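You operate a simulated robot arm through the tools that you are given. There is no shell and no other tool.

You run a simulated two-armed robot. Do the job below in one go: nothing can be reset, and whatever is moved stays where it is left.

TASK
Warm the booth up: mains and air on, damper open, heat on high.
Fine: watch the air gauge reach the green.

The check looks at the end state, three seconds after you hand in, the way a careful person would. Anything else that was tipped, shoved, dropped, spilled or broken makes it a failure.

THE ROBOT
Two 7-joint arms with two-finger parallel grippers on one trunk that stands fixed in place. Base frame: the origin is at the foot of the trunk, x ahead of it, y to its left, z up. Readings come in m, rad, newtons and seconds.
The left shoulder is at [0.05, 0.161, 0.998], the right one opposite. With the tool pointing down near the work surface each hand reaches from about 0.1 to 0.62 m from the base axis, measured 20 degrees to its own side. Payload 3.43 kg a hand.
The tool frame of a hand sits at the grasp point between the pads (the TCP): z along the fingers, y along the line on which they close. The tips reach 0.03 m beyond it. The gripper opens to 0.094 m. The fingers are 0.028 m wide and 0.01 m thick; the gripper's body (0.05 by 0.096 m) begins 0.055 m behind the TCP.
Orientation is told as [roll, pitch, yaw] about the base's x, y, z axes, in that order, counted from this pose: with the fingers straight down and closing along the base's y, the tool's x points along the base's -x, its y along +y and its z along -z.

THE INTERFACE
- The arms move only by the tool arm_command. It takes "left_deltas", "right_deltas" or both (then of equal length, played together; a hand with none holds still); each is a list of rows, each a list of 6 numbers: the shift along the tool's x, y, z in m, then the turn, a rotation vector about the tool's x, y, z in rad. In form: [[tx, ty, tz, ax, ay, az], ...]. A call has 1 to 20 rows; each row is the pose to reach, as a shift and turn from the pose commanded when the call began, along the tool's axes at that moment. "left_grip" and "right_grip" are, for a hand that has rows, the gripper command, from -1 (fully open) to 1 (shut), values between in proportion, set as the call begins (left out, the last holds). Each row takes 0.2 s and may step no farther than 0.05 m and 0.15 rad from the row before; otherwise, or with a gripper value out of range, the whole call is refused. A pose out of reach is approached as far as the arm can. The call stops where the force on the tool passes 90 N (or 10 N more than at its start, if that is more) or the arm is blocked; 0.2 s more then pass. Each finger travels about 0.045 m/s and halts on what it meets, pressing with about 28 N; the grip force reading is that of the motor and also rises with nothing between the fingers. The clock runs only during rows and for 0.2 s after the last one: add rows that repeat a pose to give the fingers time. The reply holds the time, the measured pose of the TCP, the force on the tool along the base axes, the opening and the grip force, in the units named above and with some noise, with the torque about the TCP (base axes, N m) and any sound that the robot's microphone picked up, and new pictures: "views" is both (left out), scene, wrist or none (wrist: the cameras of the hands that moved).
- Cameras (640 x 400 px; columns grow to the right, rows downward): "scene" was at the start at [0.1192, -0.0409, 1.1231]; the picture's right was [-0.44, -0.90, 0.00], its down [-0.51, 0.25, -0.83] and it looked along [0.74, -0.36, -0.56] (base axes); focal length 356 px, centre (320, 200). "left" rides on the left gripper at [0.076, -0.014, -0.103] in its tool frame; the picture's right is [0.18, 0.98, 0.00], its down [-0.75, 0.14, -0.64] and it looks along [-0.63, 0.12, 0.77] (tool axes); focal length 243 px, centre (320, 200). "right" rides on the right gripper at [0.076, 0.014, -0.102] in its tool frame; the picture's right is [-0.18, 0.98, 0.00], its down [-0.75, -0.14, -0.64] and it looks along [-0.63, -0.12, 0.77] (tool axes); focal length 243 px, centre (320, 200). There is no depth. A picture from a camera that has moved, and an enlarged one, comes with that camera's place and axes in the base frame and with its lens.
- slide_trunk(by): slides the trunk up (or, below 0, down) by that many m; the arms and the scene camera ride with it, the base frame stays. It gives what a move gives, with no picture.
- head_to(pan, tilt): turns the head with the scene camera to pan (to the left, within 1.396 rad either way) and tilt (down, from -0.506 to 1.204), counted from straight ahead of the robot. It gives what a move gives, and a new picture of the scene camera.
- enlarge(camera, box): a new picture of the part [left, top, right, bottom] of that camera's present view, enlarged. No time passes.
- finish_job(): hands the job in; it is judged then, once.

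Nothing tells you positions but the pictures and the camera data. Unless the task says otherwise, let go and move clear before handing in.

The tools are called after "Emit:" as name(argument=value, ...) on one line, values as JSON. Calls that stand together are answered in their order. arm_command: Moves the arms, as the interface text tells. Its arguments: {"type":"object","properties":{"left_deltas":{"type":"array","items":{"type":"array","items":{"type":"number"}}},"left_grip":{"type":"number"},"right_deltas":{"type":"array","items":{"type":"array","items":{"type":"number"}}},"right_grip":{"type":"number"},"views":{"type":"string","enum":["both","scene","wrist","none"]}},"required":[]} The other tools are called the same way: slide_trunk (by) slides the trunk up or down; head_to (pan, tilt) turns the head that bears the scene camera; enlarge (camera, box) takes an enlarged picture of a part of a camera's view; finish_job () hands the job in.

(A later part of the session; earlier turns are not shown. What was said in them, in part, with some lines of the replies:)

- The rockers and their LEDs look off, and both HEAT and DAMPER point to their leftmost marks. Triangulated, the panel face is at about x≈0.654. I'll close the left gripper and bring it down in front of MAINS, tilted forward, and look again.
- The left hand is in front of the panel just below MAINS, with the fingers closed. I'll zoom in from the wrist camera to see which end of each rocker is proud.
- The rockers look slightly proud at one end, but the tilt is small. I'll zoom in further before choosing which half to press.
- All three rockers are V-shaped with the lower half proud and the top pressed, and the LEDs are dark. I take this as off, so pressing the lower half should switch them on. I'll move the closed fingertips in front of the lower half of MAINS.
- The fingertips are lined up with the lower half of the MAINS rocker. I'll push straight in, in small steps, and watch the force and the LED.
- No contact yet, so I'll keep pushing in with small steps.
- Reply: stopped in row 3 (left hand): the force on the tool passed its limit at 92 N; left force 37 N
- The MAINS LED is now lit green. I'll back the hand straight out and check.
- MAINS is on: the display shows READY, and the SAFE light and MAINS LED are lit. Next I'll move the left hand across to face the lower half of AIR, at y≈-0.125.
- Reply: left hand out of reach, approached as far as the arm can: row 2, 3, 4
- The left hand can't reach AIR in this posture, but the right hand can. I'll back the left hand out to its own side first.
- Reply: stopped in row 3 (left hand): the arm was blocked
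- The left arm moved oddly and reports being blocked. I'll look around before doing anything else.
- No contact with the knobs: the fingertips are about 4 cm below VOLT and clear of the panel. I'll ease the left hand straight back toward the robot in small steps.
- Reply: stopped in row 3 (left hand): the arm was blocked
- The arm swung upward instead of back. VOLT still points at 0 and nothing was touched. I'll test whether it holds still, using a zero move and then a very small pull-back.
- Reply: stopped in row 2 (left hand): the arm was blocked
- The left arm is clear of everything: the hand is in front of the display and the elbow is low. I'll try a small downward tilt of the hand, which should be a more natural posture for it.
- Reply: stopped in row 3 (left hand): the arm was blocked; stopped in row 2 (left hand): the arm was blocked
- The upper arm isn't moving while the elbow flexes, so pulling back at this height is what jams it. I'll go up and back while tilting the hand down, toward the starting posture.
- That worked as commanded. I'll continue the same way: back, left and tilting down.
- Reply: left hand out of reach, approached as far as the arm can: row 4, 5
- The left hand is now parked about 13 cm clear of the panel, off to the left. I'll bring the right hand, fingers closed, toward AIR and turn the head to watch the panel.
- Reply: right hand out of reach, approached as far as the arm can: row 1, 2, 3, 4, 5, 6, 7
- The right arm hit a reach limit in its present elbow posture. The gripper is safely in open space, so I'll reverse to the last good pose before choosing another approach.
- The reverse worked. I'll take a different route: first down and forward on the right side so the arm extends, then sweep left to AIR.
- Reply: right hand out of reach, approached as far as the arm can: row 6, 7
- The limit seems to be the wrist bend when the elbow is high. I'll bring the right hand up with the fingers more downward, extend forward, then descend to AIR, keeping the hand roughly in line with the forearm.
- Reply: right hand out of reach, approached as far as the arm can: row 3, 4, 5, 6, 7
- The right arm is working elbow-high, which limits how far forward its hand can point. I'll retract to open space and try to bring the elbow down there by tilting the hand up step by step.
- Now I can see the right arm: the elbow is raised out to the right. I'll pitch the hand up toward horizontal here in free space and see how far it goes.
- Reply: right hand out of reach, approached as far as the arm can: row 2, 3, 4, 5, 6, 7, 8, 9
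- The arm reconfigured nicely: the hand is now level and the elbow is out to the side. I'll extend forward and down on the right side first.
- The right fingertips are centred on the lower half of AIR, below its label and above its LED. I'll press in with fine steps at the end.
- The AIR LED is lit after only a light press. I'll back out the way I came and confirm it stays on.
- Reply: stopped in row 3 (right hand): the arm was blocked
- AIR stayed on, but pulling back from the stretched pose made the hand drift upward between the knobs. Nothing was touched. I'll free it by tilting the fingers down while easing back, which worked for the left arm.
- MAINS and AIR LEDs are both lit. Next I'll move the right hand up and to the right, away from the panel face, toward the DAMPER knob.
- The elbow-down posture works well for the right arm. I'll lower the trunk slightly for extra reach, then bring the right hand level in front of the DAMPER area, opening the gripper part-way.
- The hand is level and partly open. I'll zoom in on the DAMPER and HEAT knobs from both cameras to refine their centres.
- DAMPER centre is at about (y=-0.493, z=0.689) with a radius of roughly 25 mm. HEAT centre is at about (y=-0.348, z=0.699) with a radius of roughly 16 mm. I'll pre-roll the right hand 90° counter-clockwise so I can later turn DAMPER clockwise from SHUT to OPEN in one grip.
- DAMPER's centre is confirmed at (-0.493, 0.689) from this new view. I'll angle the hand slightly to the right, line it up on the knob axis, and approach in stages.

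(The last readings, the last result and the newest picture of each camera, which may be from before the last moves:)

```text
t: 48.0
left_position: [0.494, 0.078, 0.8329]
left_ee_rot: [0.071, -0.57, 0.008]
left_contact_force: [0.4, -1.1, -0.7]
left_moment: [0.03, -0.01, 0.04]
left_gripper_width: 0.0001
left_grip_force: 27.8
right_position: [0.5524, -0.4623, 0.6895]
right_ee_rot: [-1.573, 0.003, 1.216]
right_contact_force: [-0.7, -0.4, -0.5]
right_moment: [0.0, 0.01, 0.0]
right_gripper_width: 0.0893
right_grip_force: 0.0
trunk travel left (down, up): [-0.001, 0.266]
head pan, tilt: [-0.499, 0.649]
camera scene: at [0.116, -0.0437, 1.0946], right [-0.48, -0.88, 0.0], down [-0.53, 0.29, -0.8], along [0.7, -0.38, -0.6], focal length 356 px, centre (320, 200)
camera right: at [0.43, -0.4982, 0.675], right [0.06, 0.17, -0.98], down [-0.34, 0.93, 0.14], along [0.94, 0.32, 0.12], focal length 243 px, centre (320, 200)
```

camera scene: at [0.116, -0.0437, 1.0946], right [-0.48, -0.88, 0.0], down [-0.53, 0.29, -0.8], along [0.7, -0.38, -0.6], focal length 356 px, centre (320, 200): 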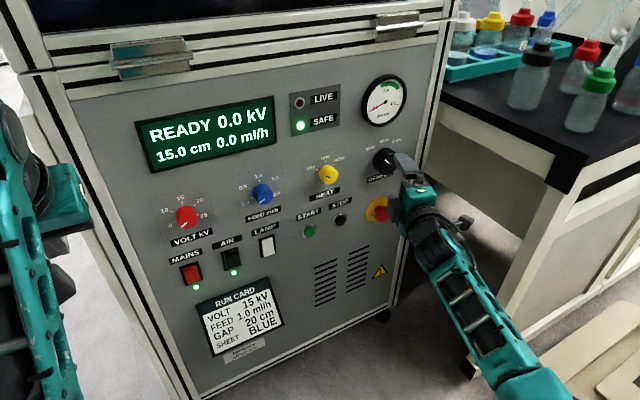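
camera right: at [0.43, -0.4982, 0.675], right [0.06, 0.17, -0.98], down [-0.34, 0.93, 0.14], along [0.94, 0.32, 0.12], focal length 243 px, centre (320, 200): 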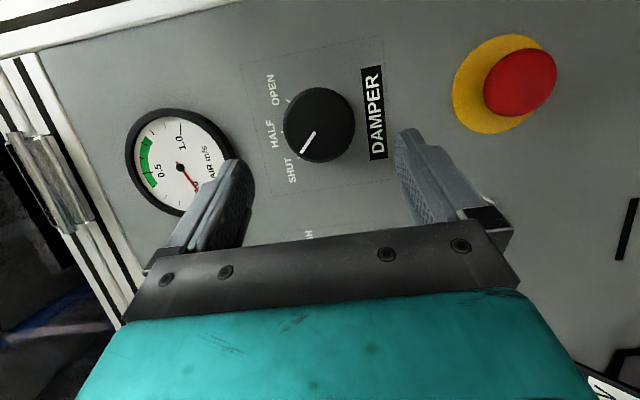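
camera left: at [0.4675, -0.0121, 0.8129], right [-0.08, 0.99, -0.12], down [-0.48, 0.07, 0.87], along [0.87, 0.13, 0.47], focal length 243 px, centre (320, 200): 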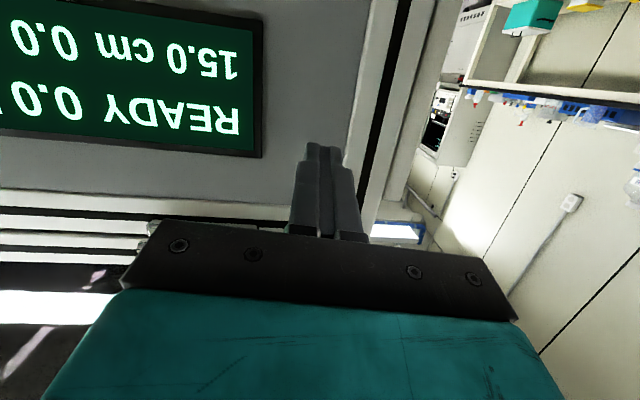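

The knob sits right between the open fingers. I'll advance along the hand's axis to straddle it.

Emit:
arm_command(right_deltas=[[0, 0, 0.015, 0, 0, 0], [0, 0, 0.03, 0, 0, 0], [0, 0, 0.042, 0, 0, 0], [0, 0, 0.05, 0, 0, 0], [0, 0, 0.056, 0, 0, 0], [0, 0, 0.06, 0, 0, 0], [0, 0, 0.06, 0, 0, 0]], views="both")

```text
t: 49.6
left_position: [0.4946, 0.0777, 0.833]
left_ee_rot: [0.069, -0.572, 0.008]
left_contact_force: [0.2, 0.3, 0.4]
left_moment: [0.03, -0.02, -0.04]
left_gripper_width: 0.0
left_grip_force: 28.5
right_position: [0.6107, -0.4837, 0.688]
right_ee_rot: [-1.574, 0.004, 1.217]
right_contact_force: [0.1, 0.5, 0.4]
right_moment: [0.01, 0.01, -0.01]
right_gripper_width: 0.0892
right_grip_force: 0.1
trunk travel left (down, up): [-0.001, 0.266]
head pan, tilt: [-0.499, 0.649]
camera scene: at [0.1159, -0.0438, 1.0946], right [-0.48, -0.88, 0.0], down [-0.53, 0.29, -0.8], along [0.7, -0.38, -0.6], focal length 356 px, centre (320, 200)
camera right: at [0.4864, -0.5198, 0.6747], right [0.06, 0.17, -0.98], down [-0.34, 0.93, 0.14], along [0.94, 0.33, 0.12], focal length 243 px, centre (320, 200)
```

scene: 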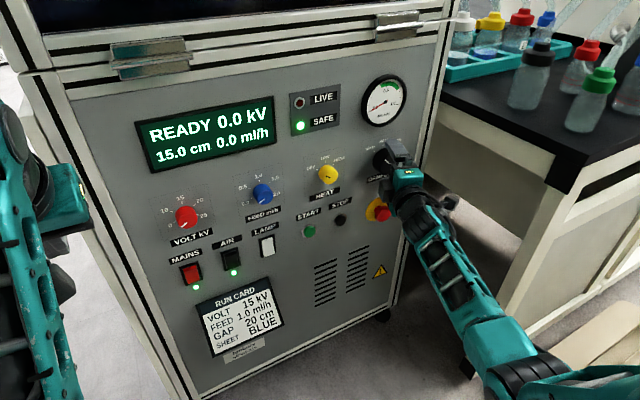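
right: 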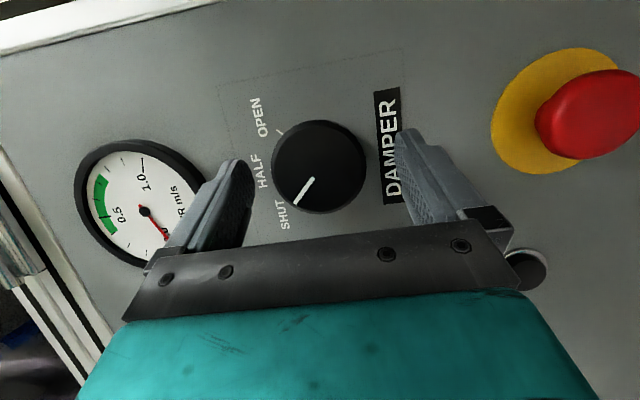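

The knob is between the pads with no contact yet. I'll close the gripper on it while holding position.

Emit:
arm_command(right_deltas=[[0, 0, 0, 0, 0, 0], [0, 0, 0, 0, 0, 0], [0, 0, 0, 0, 0, 0], [0, 0, 0, 0, 0, 0], [0, 0, 0, 0, 0, 0]], right_grip=1, views="wrist")

```text
t: 50.8
left_position: [0.4956, 0.0764, 0.8341]
left_ee_rot: [0.07, -0.573, 0.009]
left_contact_force: [-0.5, 0.5, -0.1]
left_moment: [0.01, 0.01, 0.01]
left_gripper_width: 0.0
left_grip_force: 28.3
right_position: [0.6092, -0.484, 0.6891]
right_ee_rot: [-1.575, 0.002, 1.218]
right_contact_force: [3.8, -0.9, 3.9]
right_moment: [-0.01, 0.24, 0.07]
right_gripper_width: 0.0554
right_grip_force: 44.3
trunk travel left (down, up): [-0.001, 0.266]
head pan, tilt: [-0.499, 0.649]
camera right: at [0.4864, -0.5198, 0.6757], right [0.07, 0.17, -0.98], down [-0.34, 0.93, 0.14], along [0.94, 0.33, 0.12], focal length 243 px, centre (320, 200)
```

right: 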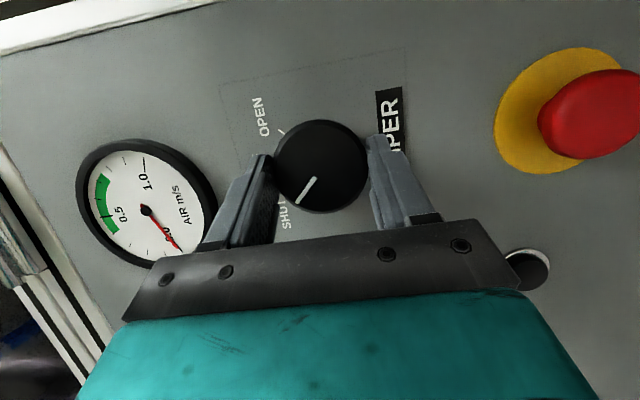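

The knob is gripped: opening 0.055 m and small side forces. I'll turn it clockwise about its own axis, 45° first, then check.

Emit:
arm_command(right_deltas=[[0.0001, -0.001, 0.0, -0.0453, 0, 0.1228], [0.0003, -0.0021, 0.0001, -0.0906, 0, 0.2456], [0.0006, -0.0031, 0.0002, -0.1359, 0, 0.3683], [0.001, -0.004, 0.0004, -0.1812, 0, 0.4911], [0.0016, -0.0049, 0.0006, -0.2265, 0, 0.6139], [0.0022, -0.0057, 0.0008, -0.2717, 0, 0.7367]], views="wrist")

```text
t: 52.2
left_position: [0.4932, 0.078, 0.8318]
left_ee_rot: [0.068, -0.57, 0.008]
left_contact_force: [0.1, -0.4, -0.3]
left_moment: [0.0, 0.02, 0.01]
left_gripper_width: 0.0003
left_grip_force: 27.7
right_position: [0.6091, -0.4855, 0.694]
right_ee_rot: [-1.237, -0.724, 1.092]
right_contact_force: [-0.3, 6.4, -0.1]
right_moment: [0.03, -0.26, 0.23]
right_gripper_width: 0.0554
right_grip_force: 45.2
trunk travel left (down, up): [-0.001, 0.266]
head pan, tilt: [-0.499, 0.649]
camera right: at [0.4864, -0.501, 0.6588], right [0.06, 0.82, -0.57], down [-0.34, 0.56, 0.76], along [0.94, 0.15, 0.31], focal length 243 px, centre (320, 200)
```

right: 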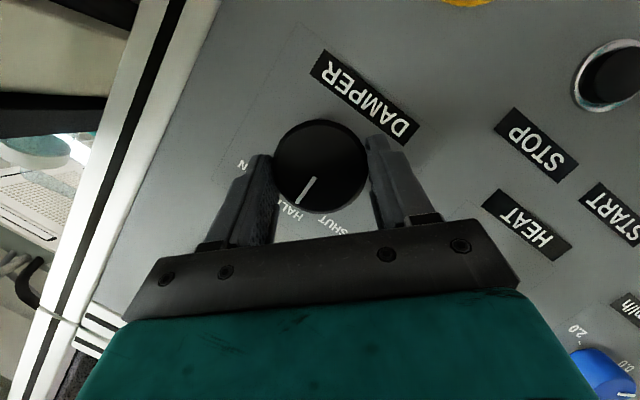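

The pointer followed to HALF with low force. I'll turn the remaining 45° to OPEN.

Emit:
arm_command(right_deltas=[[0.0001, -0.001, 0.0, -0.0453, 0, 0.1228], [0.0003, -0.0021, 0.0001, -0.0906, 0, 0.2456], [0.0006, -0.0031, 0.0002, -0.1359, 0, 0.3683], [0.001, -0.004, 0.0004, -0.1812, 0, 0.4911], [0.0016, -0.0049, 0.0006, -0.2265, 0, 0.6139], [0.0022, -0.0057, 0.0008, -0.2717, 0, 0.7367]], views="both")

```text
t: 53.6
left_position: [0.494, 0.0783, 0.8343]
left_ee_rot: [0.069, -0.572, 0.01]
left_contact_force: [-1.2, -0.2, 0.7]
left_moment: [0.01, -0.02, 0.02]
left_gripper_width: 0.0002
left_grip_force: 28.2
right_position: [0.6098, -0.4894, 0.6959]
right_ee_rot: [-0.007, -1.213, 0.008]
right_contact_force: [-16.9, 20.2, -3.1]
right_moment: [0.01, 0.09, 0.61]
right_gripper_width: 0.0556
right_grip_force: 45.2
trunk travel left (down, up): [-0.001, 0.266]
head pan, tilt: [-0.499, 0.649]
camera scene: at [0.1153, -0.0428, 1.0947], right [-0.48, -0.88, 0.0], down [-0.53, 0.29, -0.8], along [0.7, -0.38, -0.6], focal length 356 px, centre (320, 200)
camera right: at [0.4862, -0.4761, 0.6606], right [0.06, 0.98, 0.17], down [-0.34, -0.14, 0.93], along [0.94, -0.12, 0.32], focal length 243 px, centre (320, 200)
```

scene: 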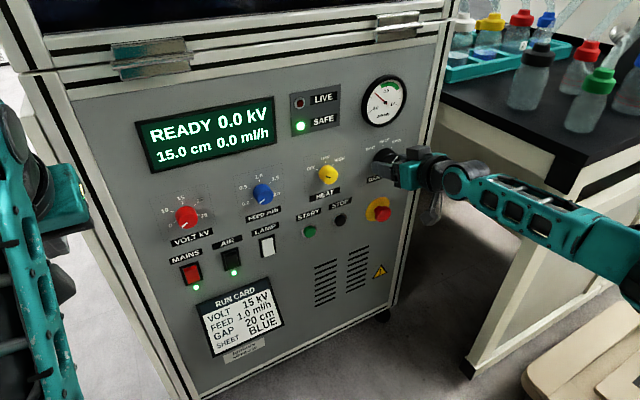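
right: 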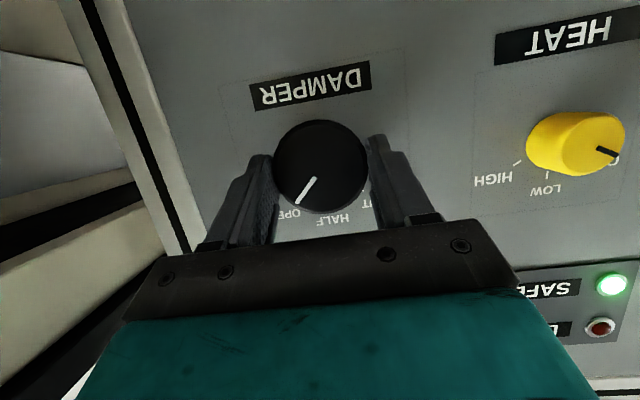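

Emit:
enlarge(camera="right", box=[240, 100, 400, 240])

Emit:
enlarge(camera="scene", box=[340, 65, 430, 195])

```text
2.86 times, centred on (320, 170) of right
camera zoom: at [0.4862, -0.4761, 0.6606], right [0.06, 0.98, 0.17], down [-0.34, -0.14, 0.93], along [0.94, -0.12, 0.32], focal length 693 px, centre (320, 286)
```

zoom: 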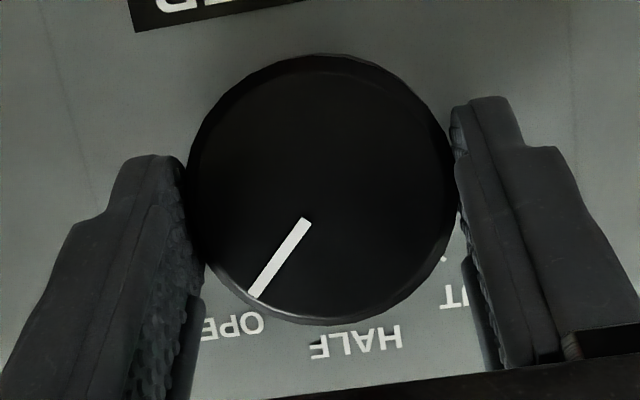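

```text
3.08 times, centred on (385, 130) of scene
camera zoom: at [0.1153, -0.0428, 1.0947], right [-0.48, -0.88, 0.0], down [-0.53, 0.29, -0.8], along [0.7, -0.38, -0.6], focal length 1096 px, centre (120, 415)
```

zoom: 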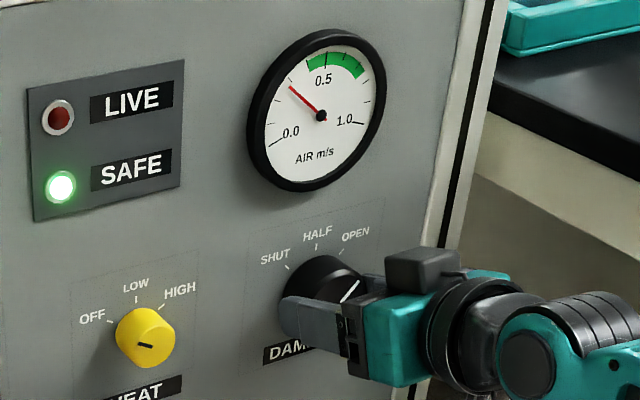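

The DAMPER pointer is at OPEN and the gauge needle has started rising. I'll release the knob without moving.

Emit:
arm_command(right_deltas=[[0, 0, 0, 0, 0, 0], [0, 0, 0, 0, 0, 0], [0, 0, 0, 0, 0, 0], [0, 0, 0, 0, 0, 0]], right_grip=-0.9, views="both")

```text
t: 54.6
left_position: [0.4955, 0.0777, 0.8325]
left_ee_rot: [0.071, -0.57, 0.009]
left_contact_force: [-0.6, -0.4, 0.6]
left_moment: [0.02, -0.02, 0.01]
left_gripper_width: 0.0001
left_grip_force: 28.7
right_position: [0.6101, -0.4925, 0.6973]
right_ee_rot: [-0.014, -1.219, 0.01]
right_contact_force: [0.1, -0.2, -0.8]
right_moment: [0.02, 0.01, -0.02]
right_gripper_width: 0.0892
right_grip_force: 0.1
trunk travel left (down, up): [-0.001, 0.266]
head pan, tilt: [-0.499, 0.649]
camera scene: at [0.1159, -0.0438, 1.0946], right [-0.48, -0.88, 0.0], down [-0.53, 0.29, -0.8], along [0.7, -0.38, -0.6], focal length 356 px, centre (320, 200)
camera right: at [0.4872, -0.4784, 0.6612], right [0.07, 0.98, 0.17], down [-0.34, -0.14, 0.93], along [0.94, -0.12, 0.33], focal length 243 px, centre (320, 200)
```

scene: 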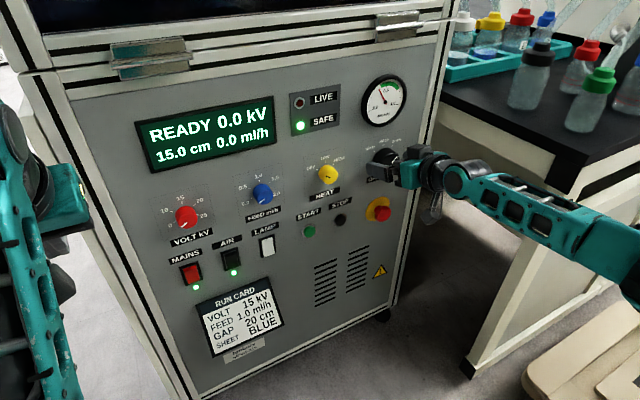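
right: 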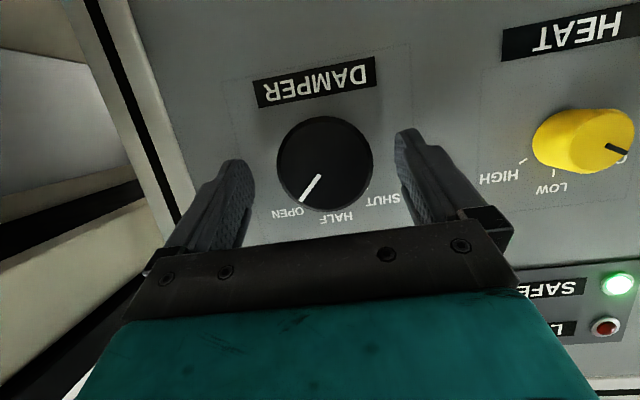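

DAMPER stays at OPEN after release and the gauge keeps climbing. I'll back out along the hand's axis in small steps.

Emit:
arm_command(right_deltas=[[0, 0, -0.01, 0, 0, 0], [0, 0, -0.02, 0, 0, 0], [0, 0, -0.03, 0, 0, 0]], views="wrist")

```text
t: 55.4
left_position: [0.4966, 0.0774, 0.8325]
left_ee_rot: [0.068, -0.571, 0.01]
left_contact_force: [-0.1, 0.2, -0.4]
left_moment: [0.01, -0.01, 0.01]
left_gripper_width: 0.0001
left_grip_force: 28.2
right_position: [0.5812, -0.4942, 0.7082]
right_ee_rot: [-0.012, -1.218, 0.009]
right_contact_force: [0.0, 0.9, 0.6]
right_moment: [0.0, -0.01, 0.0]
right_gripper_width: 0.0889
right_grip_force: 0.1
trunk travel left (down, up): [-0.001, 0.266]
head pan, tilt: [-0.499, 0.649]
camera right: at [0.4587, -0.4782, 0.6721], right [0.07, 0.98, 0.17], down [-0.34, -0.14, 0.93], along [0.94, -0.12, 0.33], focal length 243 px, centre (320, 200)
```

right: 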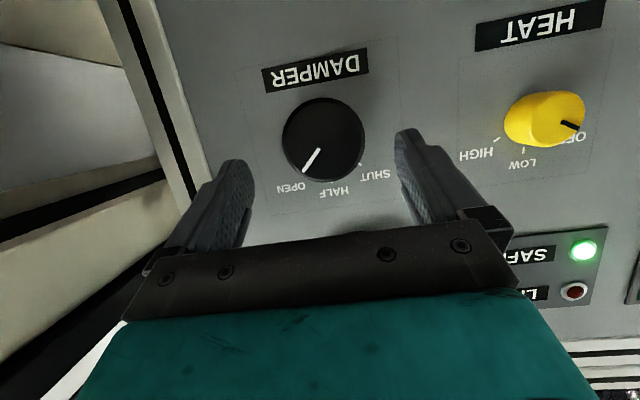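

The hand is clear of DAMPER, which still points at OPEN. I'll back off further and move left to face the HEAT knob, levelling the hand.

Emit:
arm_command(right_deltas=[[0, 0, -0.02, 0, 0, 0], [0, 0, -0.04, 0, 0, 0], [0.006, 0.037, -0.04, 0, -0.09, 0], [0.012, 0.074, -0.04, 0, -0.18, 0], [0.018, 0.11, -0.04, 0, -0.27, 0], [0.0243, 0.147, -0.0401, 0, -0.353, 0], [0.0243, 0.147, -0.0401, 0, -0.353, 0]], right_grip=-0.3, views="both")

```text
t: 57.0
left_position: [0.4955, 0.0764, 0.8333]
left_ee_rot: [0.07, -0.572, 0.009]
left_contact_force: [-0.4, -0.7, -0.7]
left_moment: [-0.02, 0.0, -0.02]
left_gripper_width: 0.0001
left_grip_force: 28.4
right_position: [0.5357, -0.345, 0.6989]
right_ee_rot: [-1.839, -1.565, 1.839]
right_contact_force: [-0.3, 0.3, 0.1]
right_moment: [0.0, 0.0, 0.0]
right_gripper_width: 0.0613
right_grip_force: 0.1
trunk travel left (down, up): [-0.001, 0.266]
head pan, tilt: [-0.499, 0.649]
camera scene: at [0.1159, -0.0437, 1.0946], right [-0.48, -0.88, 0.0], down [-0.53, 0.29, -0.8], along [0.7, -0.38, -0.6], focal length 356 px, centre (320, 200)
camera right: at [0.4323, -0.3311, 0.6223], right [0.0, 0.98, 0.18], down [-0.64, -0.14, 0.75], along [0.77, -0.12, 0.63], focal length 243 px, centre (320, 200)
```

scene: 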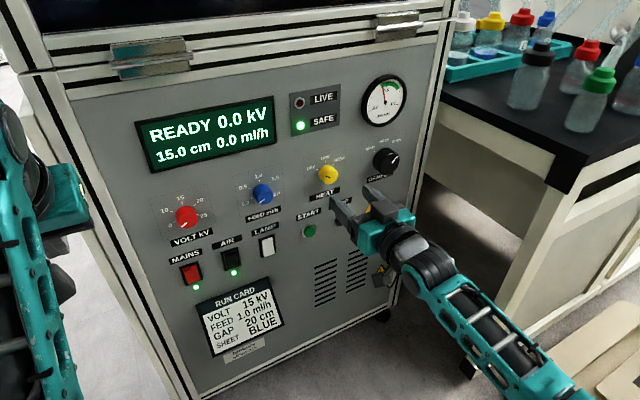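
right: 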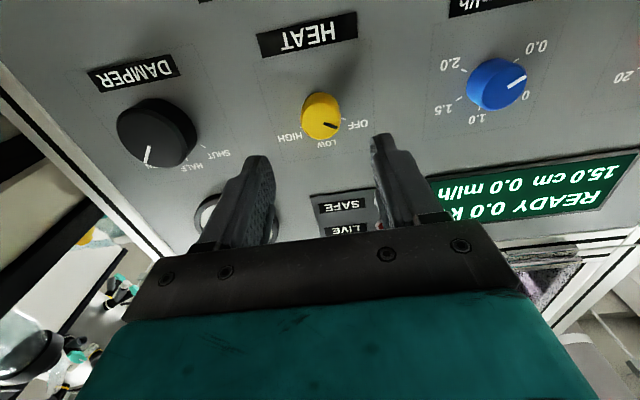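

Emit:
enlarge(camera="right", box=[260, 60, 390, 160])

Emit:
enlarge(camera="scene", box=[355, 65, 415, 180])

```text
4.00 times, centred on (325, 110) of right
camera zoom: at [0.4323, -0.3311, 0.6223], right [0.0, 0.98, 0.18], down [-0.64, -0.14, 0.75], along [0.77, -0.12, 0.63], focal length 970 px, centre (300, 560)
```

zoom: 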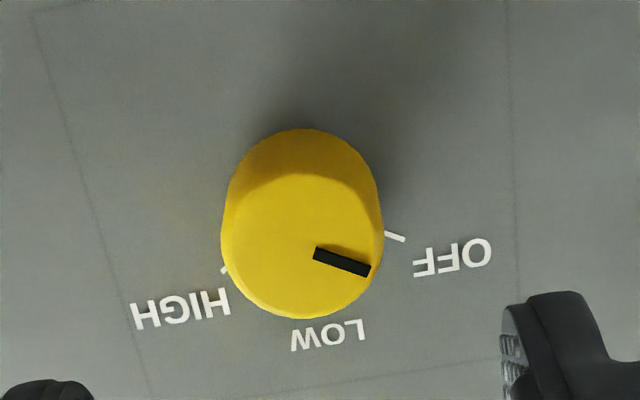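

```text
3.48 times, centred on (385, 122) of scene
camera zoom: at [0.1159, -0.0437, 1.0946], right [-0.48, -0.88, 0.0], down [-0.53, 0.29, -0.8], along [0.7, -0.38, -0.6], focal length 1240 px, centre (94, 470)
```

zoom: 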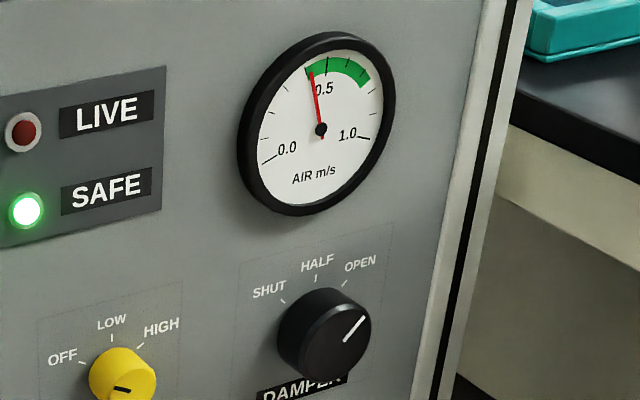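

The gauge needle is just entering the green and DAMPER points to OPEN. HEAT's centre is at about (y=-0.345, z=0.700). I'll pre-roll the hand counter-clockwise by about 70° for the HEAT turn.

Emit:
arm_command(right_deltas=[[0, 0, 0, 0, 0, -0.135], [0, 0, 0, 0, 0, -0.27], [0, 0, 0, 0, 0, -0.405], [0, 0, 0, 0, 0, -0.54], [0, 0, 0, 0, 0, -0.675], [0, 0, 0, 0, 0, -0.81], [-0.0005, 0, 0, 0, 0, -0.945], [-0.0005, 0, 0, 0, 0, -1.08], [-0.0006, 0, 0.004, 0, 0, -1.22], [-0.0006, 0, 0.004, 0, 0, -1.22]], views="wrist")

```text
t: 59.2
left_position: [0.4948, 0.0772, 0.8334]
left_ee_rot: [0.068, -0.57, 0.009]
left_contact_force: [-0.4, -1.1, -0.7]
left_moment: [0.0, 0.01, 0.0]
left_gripper_width: 0.0
left_grip_force: 28.1
right_position: [0.5394, -0.3445, 0.6976]
right_ee_rot: [-1.57, -0.344, 1.568]
right_contact_force: [0.6, -0.5, 0.6]
right_moment: [0.0, -0.01, 0.01]
right_gripper_width: 0.0611
right_grip_force: 0.0
trunk travel left (down, up): [-0.001, 0.266]
head pan, tilt: [-0.499, 0.649]
camera right: at [0.4365, -0.4121, 0.6595], right [0.0, 0.51, -0.86], down [-0.64, 0.66, 0.39], along [0.77, 0.55, 0.32], focal length 243 px, centre (320, 200)
```

right: 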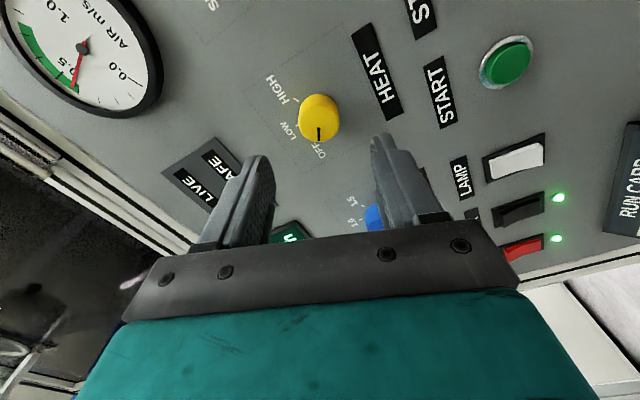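

The yellow knob is centred between the fingers. I'll advance to straddle it.

Emit:
arm_command(right_deltas=[[0.0005, -0.001, 0.02, 0, 0, 0], [0.0009, -0.0018, 0.04, 0, 0, 0], [0.0009, -0.0018, 0.055, 0, 0, 0], [0.0009, -0.0018, 0.064, 0, 0, 0], [0.0009, -0.0018, 0.07, 0, 0, 0], [0.0009, -0.0018, 0.0735, 0, 0, 0], [0.0009, -0.0018, 0.0735, 0, 0, 0]], views="both")

```text
t: 60.8
left_position: [0.4947, 0.077, 0.8334]
left_ee_rot: [0.07, -0.571, 0.009]
left_contact_force: [-0.7, 0.6, 0.7]
left_moment: [0.03, 0.0, 0.01]
left_gripper_width: 0.0
left_grip_force: 28.1
right_position: [0.6125, -0.3456, 0.7001]
right_ee_rot: [-1.57, -0.348, 1.569]
right_contact_force: [-0.3, 0.2, 0.1]
right_moment: [0.02, -0.02, -0.03]
right_gripper_width: 0.0613
right_grip_force: 0.2
trunk travel left (down, up): [-0.001, 0.266]
head pan, tilt: [-0.499, 0.649]
camera scene: at [0.1159, -0.0437, 1.0946], right [-0.48, -0.88, 0.0], down [-0.53, 0.29, -0.8], along [0.7, -0.38, -0.6], focal length 356 px, centre (320, 200)
camera right: at [0.5101, -0.4132, 0.6606], right [0.0, 0.51, -0.86], down [-0.64, 0.66, 0.39], along [0.77, 0.55, 0.33], focal length 243 px, centre (320, 200)
```

scene: 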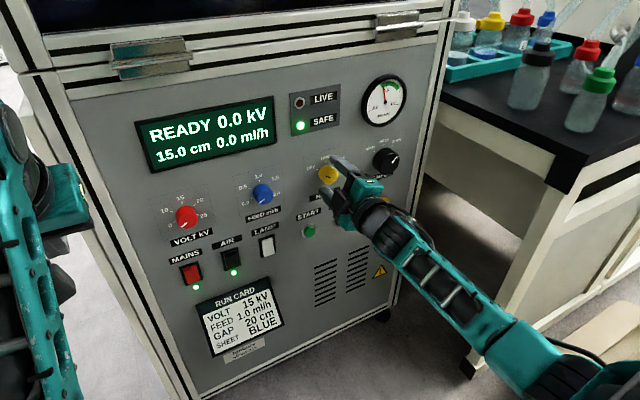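
right: 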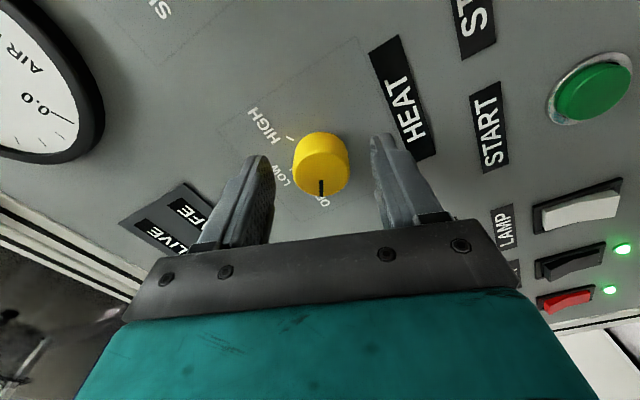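

Everything is lined up, so I'll close on the HEAT knob while holding position.

Emit:
arm_command(right_deltas=[[0, 0, 0, 0, 0, 0], [0, 0, 0, 0, 0, 0], [0, 0, 0, 0, 0, 0], [0, 0, 0, 0, 0, 0], [0, 0, 0, 0, 0, 0]], right_grip=1, views="wrist")

```text
t: 62.0
left_position: [0.4947, 0.0773, 0.8311]
left_ee_rot: [0.071, -0.57, 0.009]
left_contact_force: [0.6, 1.0, 0.2]
left_moment: [-0.01, 0.0, -0.02]
left_gripper_width: 0.0002
left_grip_force: 28.1
right_position: [0.6117, -0.3471, 0.6984]
right_ee_rot: [-1.569, -0.347, 1.57]
right_contact_force: [0.7, 2.6, -2.2]
right_moment: [-0.03, 0.04, -0.06]
right_gripper_width: 0.0333
right_grip_force: 44.6
trunk travel left (down, up): [-0.001, 0.266]
head pan, tilt: [-0.499, 0.649]
camera right: at [0.5099, -0.4131, 0.6602], right [0.0, 0.51, -0.86], down [-0.64, 0.66, 0.39], along [0.77, 0.55, 0.33], focal length 243 px, centre (320, 200)
```

right: 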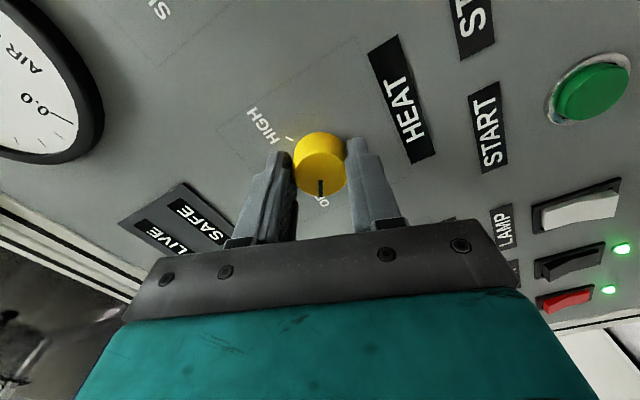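

HEAT is gripped. I'll turn it clockwise 60° toward LOW first and check.

Emit:
arm_command(right_deltas=[[0, 0, 0, 0, 0, 0.131], [0, 0, 0, 0, 0, 0.262], [0, 0, 0, 0, 0, 0.393], [0, 0, 0, 0, 0, 0.524], [0, 0, 0, 0, 0, 0.654], [0, 0, 0, 0, 0, 0.785], [0, 0, 0, 0, 0, 0.916], [0, 0, 0, 0, 0, 1.047]], views="wrist")

```text
t: 63.8
left_position: [0.4956, 0.0784, 0.8324]
left_ee_rot: [0.071, -0.57, 0.009]
left_contact_force: [-0.6, -0.4, -0.4]
left_moment: [0.0, 0.01, -0.02]
left_gripper_width: 0.0001
left_grip_force: 28.3
right_position: [0.6116, -0.3452, 0.6982]
right_ee_rot: [-1.55, -1.398, 1.55]
right_contact_force: [6.4, 11.0, -10.2]
right_moment: [-0.03, -0.87, 0.45]
right_gripper_width: 0.0333
right_grip_force: 45.0
trunk travel left (down, up): [-0.001, 0.266]
head pan, tilt: [-0.499, 0.649]
camera right: at [0.5097, -0.3444, 0.6214], right [0.0, 1.0, 0.01], down [-0.64, -0.01, 0.77], along [0.77, -0.01, 0.64], focal length 243 px, centre (320, 200)
```

right: 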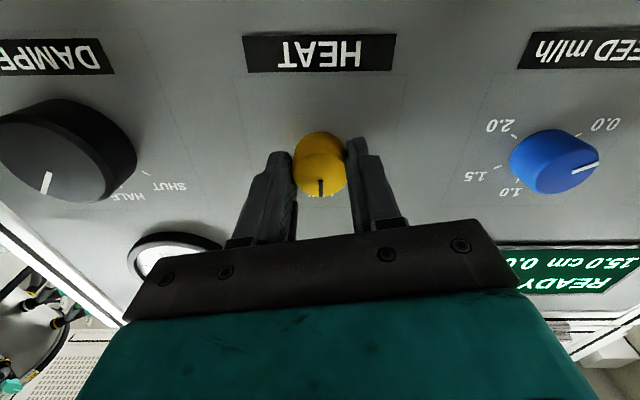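

The knob is at LOW with small forces. I'll turn the remaining 60° to HIGH.

Emit:
arm_command(right_deltas=[[0.0004, 0.0006, 0, 0, 0, 0.131], [0.0008, 0.0012, 0, 0, 0, 0.262], [0.0008, 0.0012, 0, 0, 0, 0.393], [0.0008, 0.0012, 0, 0, 0, 0.524], [0.0008, 0.0012, 0, 0, 0, 0.654], [0.0008, 0.0012, 0, 0, 0, 0.785], [0.0008, 0.0012, 0, 0, 0, 0.916], [0.0008, 0.0012, 0, 0, 0, 1.047]], views="both")

```text
t: 65.6
left_position: [0.4945, 0.0776, 0.8335]
left_ee_rot: [0.067, -0.572, 0.011]
left_contact_force: [0.0, -0.4, -0.3]
left_moment: [0.01, 0.03, 0.02]
left_gripper_width: 0.0
left_grip_force: 28.2
right_position: [0.613, -0.3443, 0.6989]
right_ee_rot: [1.569, -0.7, -1.567]
right_contact_force: [-13.2, 15.5, -5.2]
right_moment: [-0.36, 0.02, 0.48]
right_gripper_width: 0.0335
right_grip_force: 44.9
trunk travel left (down, up): [-0.001, 0.266]
head pan, tilt: [-0.499, 0.649]
camera scene: at [0.1157, -0.0431, 1.0947], right [-0.48, -0.88, 0.0], down [-0.53, 0.29, -0.8], along [0.7, -0.38, -0.6], focal length 356 px, centre (320, 200)
camera right: at [0.5099, -0.2766, 0.661], right [0.0, 0.49, 0.87], down [-0.64, -0.67, 0.38], along [0.77, -0.56, 0.31], focal length 243 px, centre (320, 200)
```

scene: 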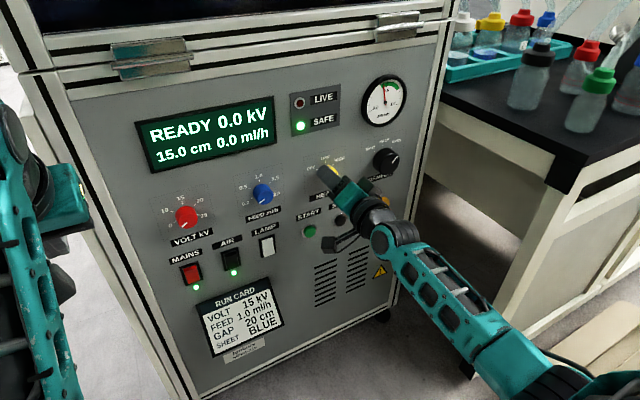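
right: 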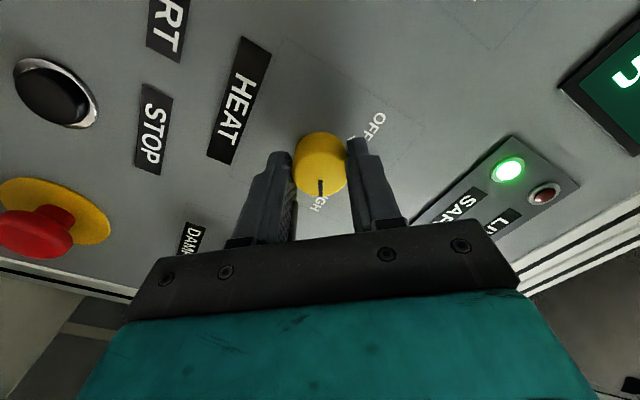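

Emit:
enlarge(camera="right", box=[260, 100, 400, 230])

Emit:
arm_command(right_deltas=[[0, 0, 0, 0, 0, 0], [0, 0, 0, 0, 0, 0], [0, 0, 0, 0, 0, 0], [0, 0, 0, 0, 0, 0]], right_grip=-0.4, views="both")

```text
3.08 times, centred on (330, 165) of right
camera zoom: at [0.5099, -0.2766, 0.661], right [0.0, 0.49, 0.87], down [-0.64, -0.67, 0.38], along [0.77, -0.56, 0.31], focal length 746 px, centre (289, 308)
```

zoom: 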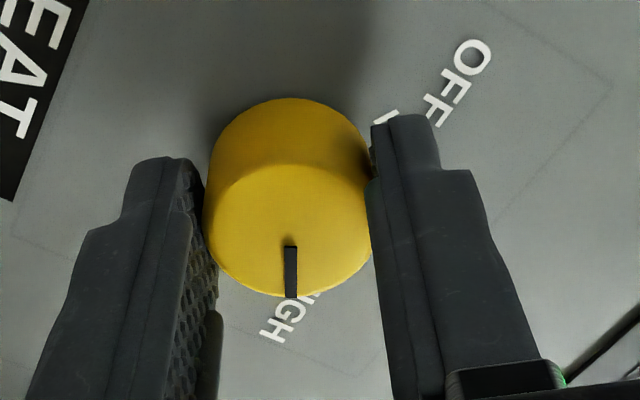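

```text
t: 66.6
left_position: [0.4941, 0.0768, 0.8331]
left_ee_rot: [0.07, -0.57, 0.009]
left_contact_force: [0.0, -0.3, -0.4]
left_moment: [0.01, -0.01, 0.0]
left_gripper_width: 0.0
left_grip_force: 27.8
right_position: [0.6135, -0.3458, 0.698]
right_ee_rot: [1.571, -0.701, -1.572]
right_contact_force: [-0.4, 0.1, -0.1]
right_moment: [0.0, 0.02, -0.02]
right_gripper_width: 0.0656
right_grip_force: 0.1
trunk travel left (down, up): [-0.001, 0.266]
head pan, tilt: [-0.499, 0.649]
camera scene: at [0.1159, -0.0438, 1.0946], right [-0.48, -0.88, 0.0], down [-0.53, 0.29, -0.8], along [0.7, -0.38, -0.6], focal length 356 px, centre (320, 200)
camera right: at [0.5104, -0.2782, 0.6613], right [0.0, 0.49, 0.87], down [-0.64, -0.67, 0.38], along [0.77, -0.56, 0.32], focal length 243 px, centre (320, 200)
```

scene: 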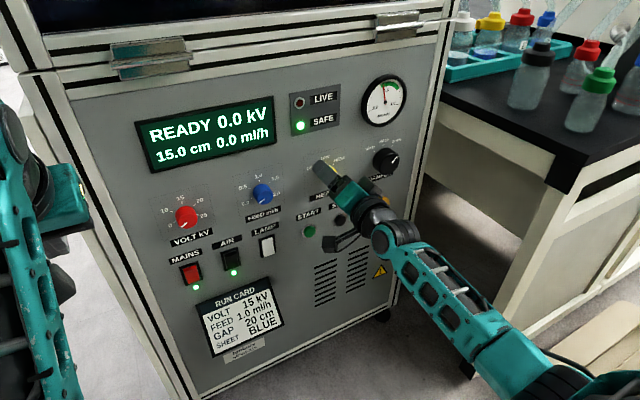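
right: 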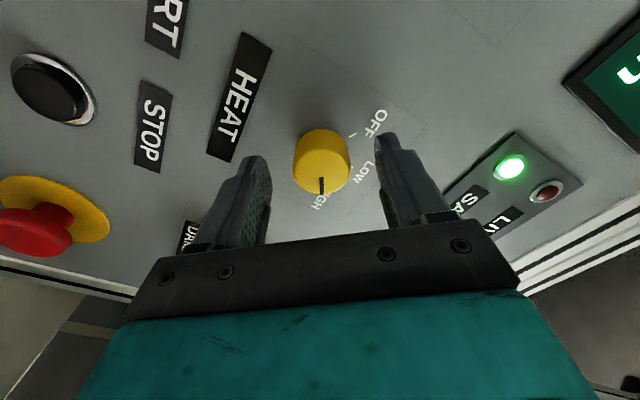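

HEAT is released and points toward HIGH. I'll back the hand straight out.

Emit:
arm_command(right_deltas=[[0, 0, -0.01, 0, 0, 0], [0, 0, -0.02, 0, 0, 0], [0, 0, -0.035, 0, 0, 0], [0, 0, -0.05, 0, 0, 0], [0, 0, -0.065, 0, 0, 0], [0, 0, -0.08, 0, 0, 0]], views="both")

```text
t: 68.0
left_position: [0.4953, 0.0778, 0.8339]
left_ee_rot: [0.07, -0.57, 0.008]
left_contact_force: [-0.6, -0.8, -0.8]
left_moment: [0.01, -0.01, 0.0]
left_gripper_width: 0.0
left_grip_force: 28.2
right_position: [0.5328, -0.3462, 0.6998]
right_ee_rot: [1.571, -0.7, -1.573]
right_contact_force: [-0.4, -0.4, 0.0]
right_moment: [0.0, 0.0, 0.01]
right_gripper_width: 0.0656
right_grip_force: 0.1
trunk travel left (down, up): [-0.001, 0.266]
head pan, tilt: [-0.499, 0.649]
camera scene: at [0.116, -0.0437, 1.0946], right [-0.48, -0.88, 0.0], down [-0.53, 0.29, -0.8], along [0.7, -0.38, -0.6], focal length 356 px, centre (320, 200)
camera right: at [0.4294, -0.2787, 0.6611], right [0.0, 0.49, 0.87], down [-0.64, -0.67, 0.38], along [0.77, -0.56, 0.32], focal length 243 px, centre (320, 200)
```

scene: 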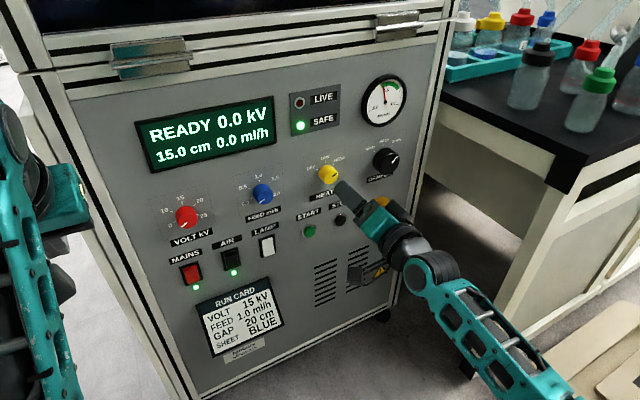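
right: 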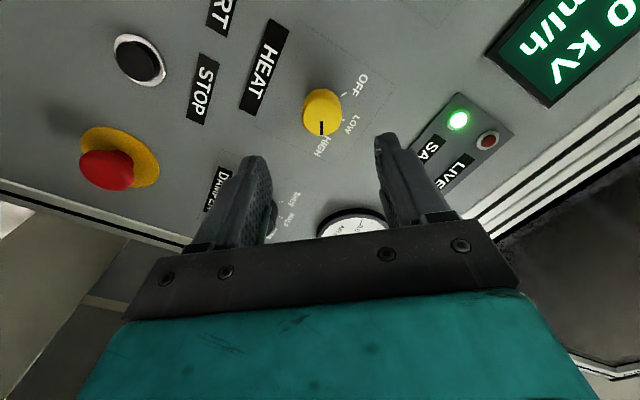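

The hand is clear. I'll zoom in to check the gauge, knobs, switches and LEDs.

Emit:
enlarge(camera="scene", box=[350, 65, 420, 180])

Emit:
enlarge(camera="scene", box=[295, 140, 355, 205])

Emit:
enlarge(camera="scene", box=[150, 170, 330, 300])

Emit:
enlarge(camera="right", box=[270, 60, 390, 165])

```text
3.48 times, centred on (385, 122) of scene
camera zoom: at [0.116, -0.0437, 1.0946], right [-0.48, -0.88, 0.0], down [-0.53, 0.29, -0.8], along [0.7, -0.38, -0.6], focal length 1240 px, centre (94, 470)
```

zoom: 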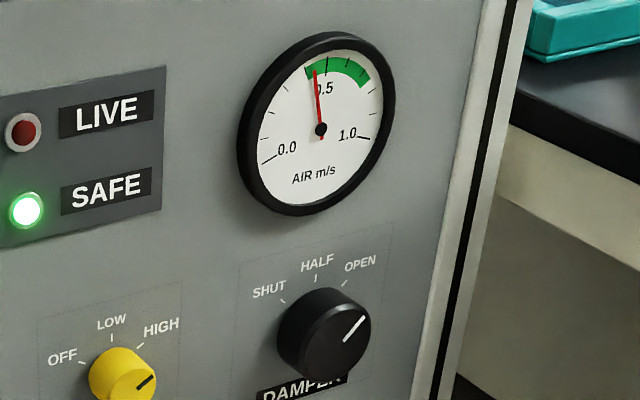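

```text
6.15 times, centred on (325, 172) of scene
camera zoom: at [0.116, -0.0437, 1.0946], right [-0.48, -0.88, 0.0], down [-0.53, 0.29, -0.8], along [0.7, -0.38, -0.6], focal length 2193 px, centre (289, 369)
```

zoom: 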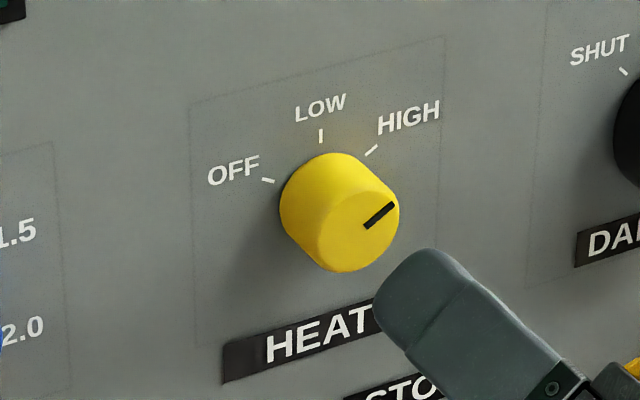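

```text
3.08 times, centred on (240, 235) of scene
camera zoom: at [0.116, -0.0437, 1.0946], right [-0.48, -0.88, 0.0], down [-0.53, 0.29, -0.8], along [0.7, -0.38, -0.6], focal length 1096 px, centre (566, 92)
```

zoom: 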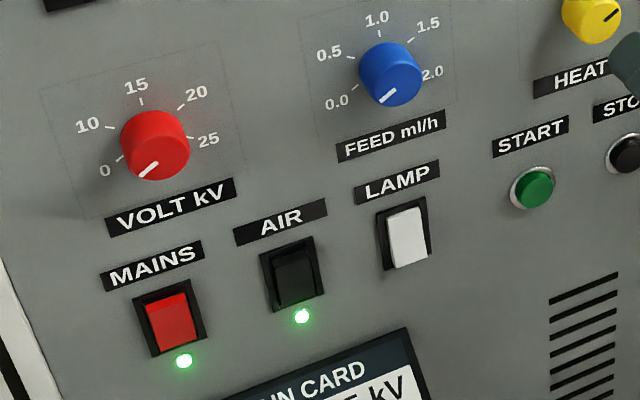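

```text
3.81 times, centred on (330, 112) of right
camera zoom: at [0.4294, -0.2787, 0.6611], right [0.0, 0.49, 0.87], down [-0.64, -0.67, 0.38], along [0.77, -0.56, 0.32], focal length 924 px, centre (282, 533)
```

zoom: 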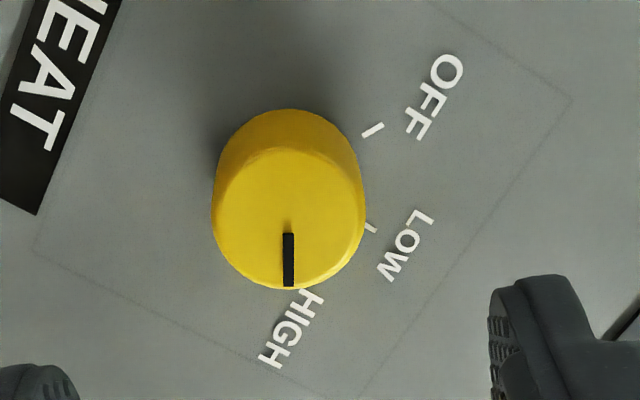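

HEAT points exactly at HIGH (60°) and DAMPER at OPEN (45°). MAINS and AIR are lit and the other controls are unchanged. I'll move the right hand further clear and keep watching the gauge.

Emit:
arm_command(right_deltas=[[0, 0, -0.008, 0, 0, -0.12], [0, 0, -0.016, 0, 0, -0.24], [0, 0, -0.024, 0, 0, -0.36], [0, 0, -0.032, 0, 0, -0.48], [0, 0, -0.04, 0, 0, -0.6], [0, 0, -0.048, 0, 0, -0.72], [0, 0, -0.056, 0, 0, -0.84]], views="both")

Emit:
enlarge(camera="scene", box=[355, 70, 410, 130])

```text
t: 69.6
left_position: [0.4946, 0.0769, 0.8332]
left_ee_rot: [0.069, -0.571, 0.007]
left_contact_force: [-0.2, -0.6, 0.1]
left_moment: [0.0, 0.02, -0.01]
left_gripper_width: 0.0001
left_grip_force: 28.0
right_position: [0.4773, -0.3453, 0.6983]
right_ee_rot: [1.572, -1.543, -1.572]
right_contact_force: [0.4, -0.3, 0.3]
right_moment: [0.0, 0.01, -0.01]
right_gripper_width: 0.0655
right_grip_force: 0.0
trunk travel left (down, up): [-0.001, 0.266]
head pan, tilt: [-0.499, 0.649]
camera scene: at [0.116, -0.0437, 1.0946], right [-0.48, -0.88, 0.0], down [-0.53, 0.29, -0.8], along [0.7, -0.38, -0.6], focal length 356 px, centre (320, 200)
camera right: at [0.3744, -0.3288, 0.6233], right [0.0, 0.98, 0.21], down [-0.64, -0.16, 0.75], along [0.77, -0.14, 0.63], focal length 243 px, centre (320, 200)
```

scene: 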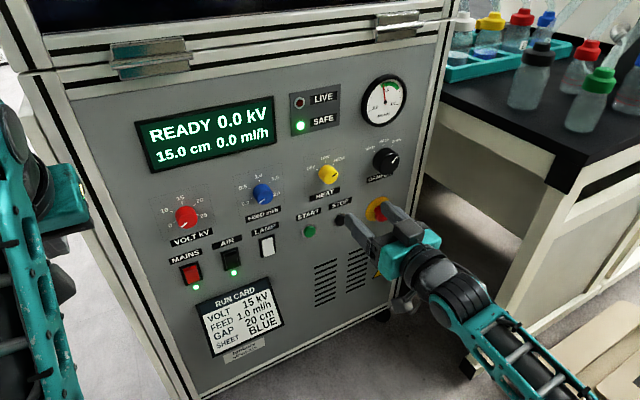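
right: 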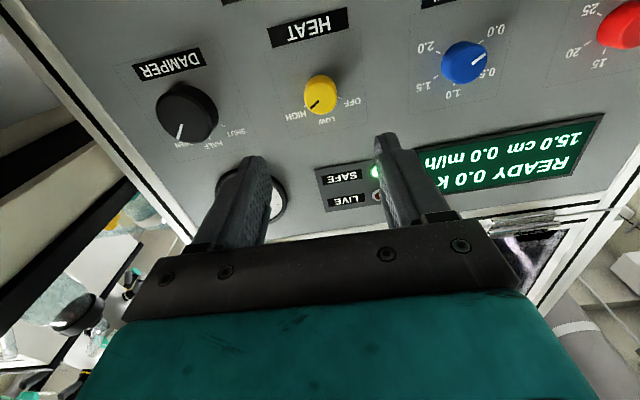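

```text
6.67 times, centred on (382, 100) of scene
camera zoom: at [0.116, -0.0437, 1.0946], right [-0.48, -0.88, 0.0], down [-0.53, 0.29, -0.8], along [0.7, -0.38, -0.6], focal length 2376 px, centre (-97, 867)
```

zoom: 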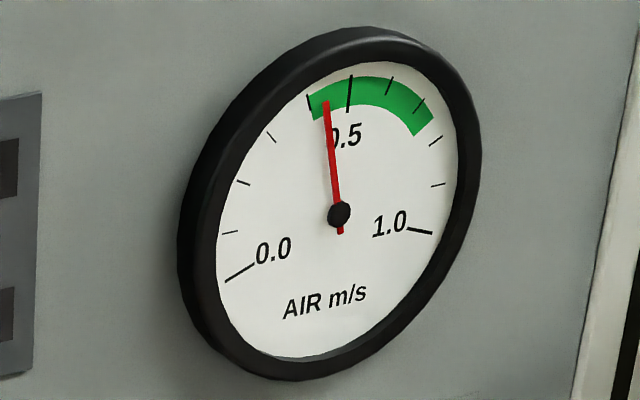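

The needle is inside the green band, at about 0.44 with green running from roughly 0.4 to 0.7. I'll hold for a few seconds to see that it settles there.

Emit:
arm_command(right_deltas=[[0, 0, 0, 0, 0, 0], [0, 0, 0, 0, 0, 0], [0, 0, 0, 0, 0, 0], [0, 0, 0, 0, 0, 0], [0, 0, 0, 0, 0, 0], [0, 0, 0, 0, 0, 0], [0, 0, 0, 0, 0, 0], [0, 0, 0, 0, 0, 0], [0, 0, 0, 0, 0, 0], [0, 0, 0, 0, 0, 0], [0, 0, 0, 0, 0, 0], [0, 0, 0, 0, 0, 0], [0, 0, 0, 0, 0, 0], [0, 0, 0, 0, 0, 0], [0, 0, 0, 0, 0, 0], [0, 0, 0, 0, 0, 0], [0, 0, 0, 0, 0, 0], [0, 0, 0, 0, 0, 0], [0, 0, 0, 0, 0, 0], [0, 0, 0, 0, 0, 0]], views="scene")

Emit:
enlarge(camera="scene", box=[355, 70, 410, 130])

Emit:
enlarge(camera="scene", box=[295, 130, 415, 200])

Emit:
enlarge(camera="scene", box=[165, 220, 290, 300])

```text
t: 73.8
left_position: [0.4951, 0.0773, 0.8329]
left_ee_rot: [0.07, -0.571, 0.008]
left_contact_force: [0.3, -0.4, -0.3]
left_moment: [-0.01, 0.0, 0.02]
left_gripper_width: 0.0
left_grip_force: 27.9
right_position: [0.4772, -0.344, 0.6985]
right_ee_rot: [1.565, -1.539, -1.568]
right_contact_force: [0.0, -0.3, 0.6]
right_moment: [-0.01, -0.03, -0.01]
right_gripper_width: 0.0657
right_grip_force: 0.0
trunk travel left (down, up): [-0.001, 0.266]
head pan, tilt: [-0.499, 0.649]
camera scene: at [0.1159, -0.0438, 1.0946], right [-0.48, -0.88, 0.0], down [-0.53, 0.29, -0.8], along [0.7, -0.38, -0.6], focal length 356 px, centre (320, 200)
```

scene: 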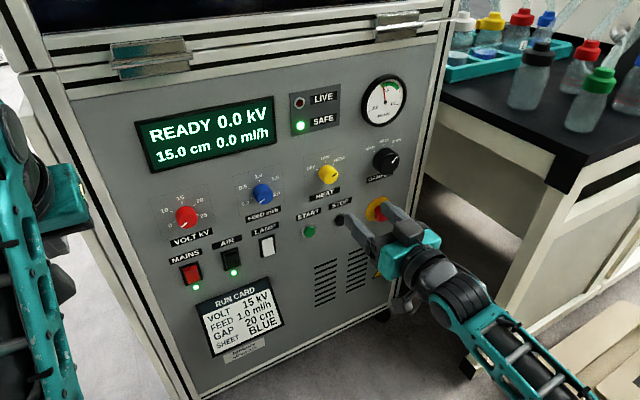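

```text
6.67 times, centred on (382, 100) of scene
camera zoom: at [0.1159, -0.0438, 1.0946], right [-0.48, -0.88, 0.0], down [-0.53, 0.29, -0.8], along [0.7, -0.38, -0.6], focal length 2376 px, centre (-97, 867)
```

zoom: 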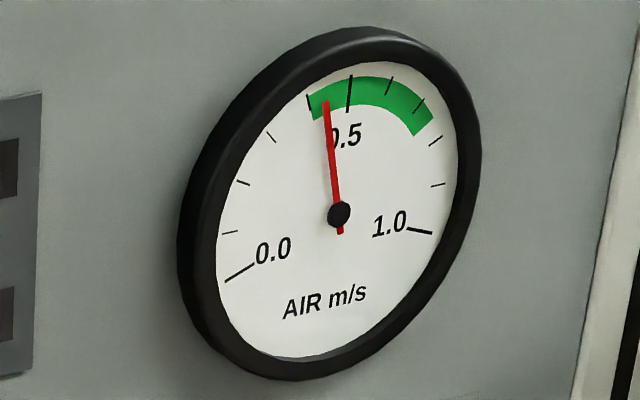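

```text
5.33 times, centred on (355, 165) of scene
camera zoom: at [0.1159, -0.0438, 1.0946], right [-0.48, -0.88, 0.0], down [-0.53, 0.29, -0.8], along [0.7, -0.38, -0.6], focal length 1900 px, centre (133, 387)
```

zoom: 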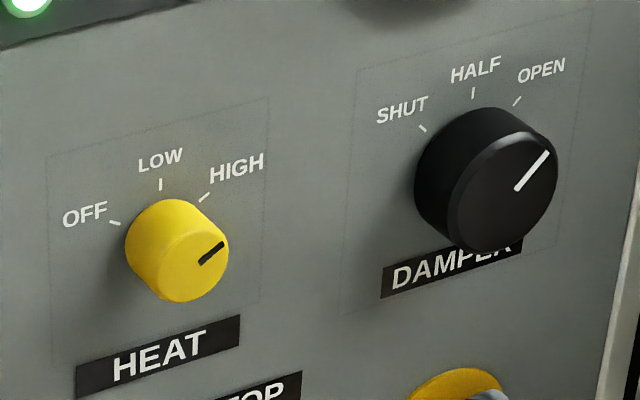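

```text
5.00 times, centred on (228, 260) of scene
camera zoom: at [0.1159, -0.0438, 1.0946], right [-0.48, -0.88, 0.0], down [-0.53, 0.29, -0.8], along [0.7, -0.38, -0.6], focal length 1782 px, centre (782, -100)
```

zoom: 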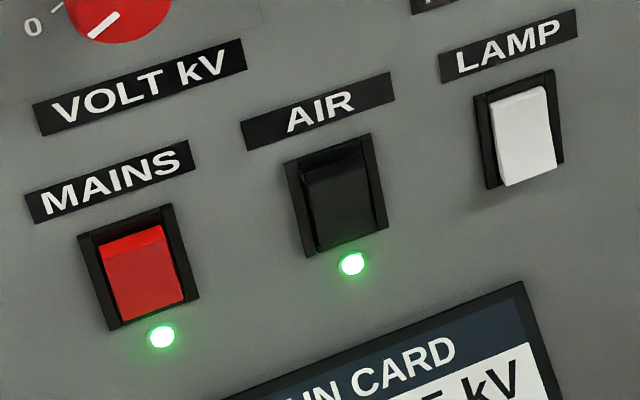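

MAINS and AIR are on with their LEDs lit, DAMPER points at OPEN and HEAT at HIGH. The air gauge has settled inside the green band, and VOLT, FEED, LAMP, START/STOP and the E-stop look unchanged. Both hands are clear of the panel, so I'm handing in.

Emit:
finish_job()

```text
The job is handed in.
```

The booth is warming up: mains and air are on, the damper is open and the heat is on high. The air gauge rose into the green and held at about 0.44 m/s for the last few seconds I watched; the green band runs from about 0.4 to 0.7.

- **Switches:** the MAINS and AIR lights are both lit. The display reads READY and the SAFE light is on.
- **Knobs:** DAMPER points at OPEN and HEAT at HIGH. VOLT, FEED, LAMP, START, STOP and the emergency stop look unchanged in the camera views.
- **Firm press on MAINS:** that press briefly reached about 92 N, the arm's force limit, and the hand slid about a centimetre sideways. I saw no damage.
- **Arm drift:** both arms drifted upward in front of the panel when I pulled them back from a full stretch. The force readings stayed near zero and no control moved.

I lowered the trunk by 2.4 cm for reach and left it there. Both hands are open-air and clear of the panel.
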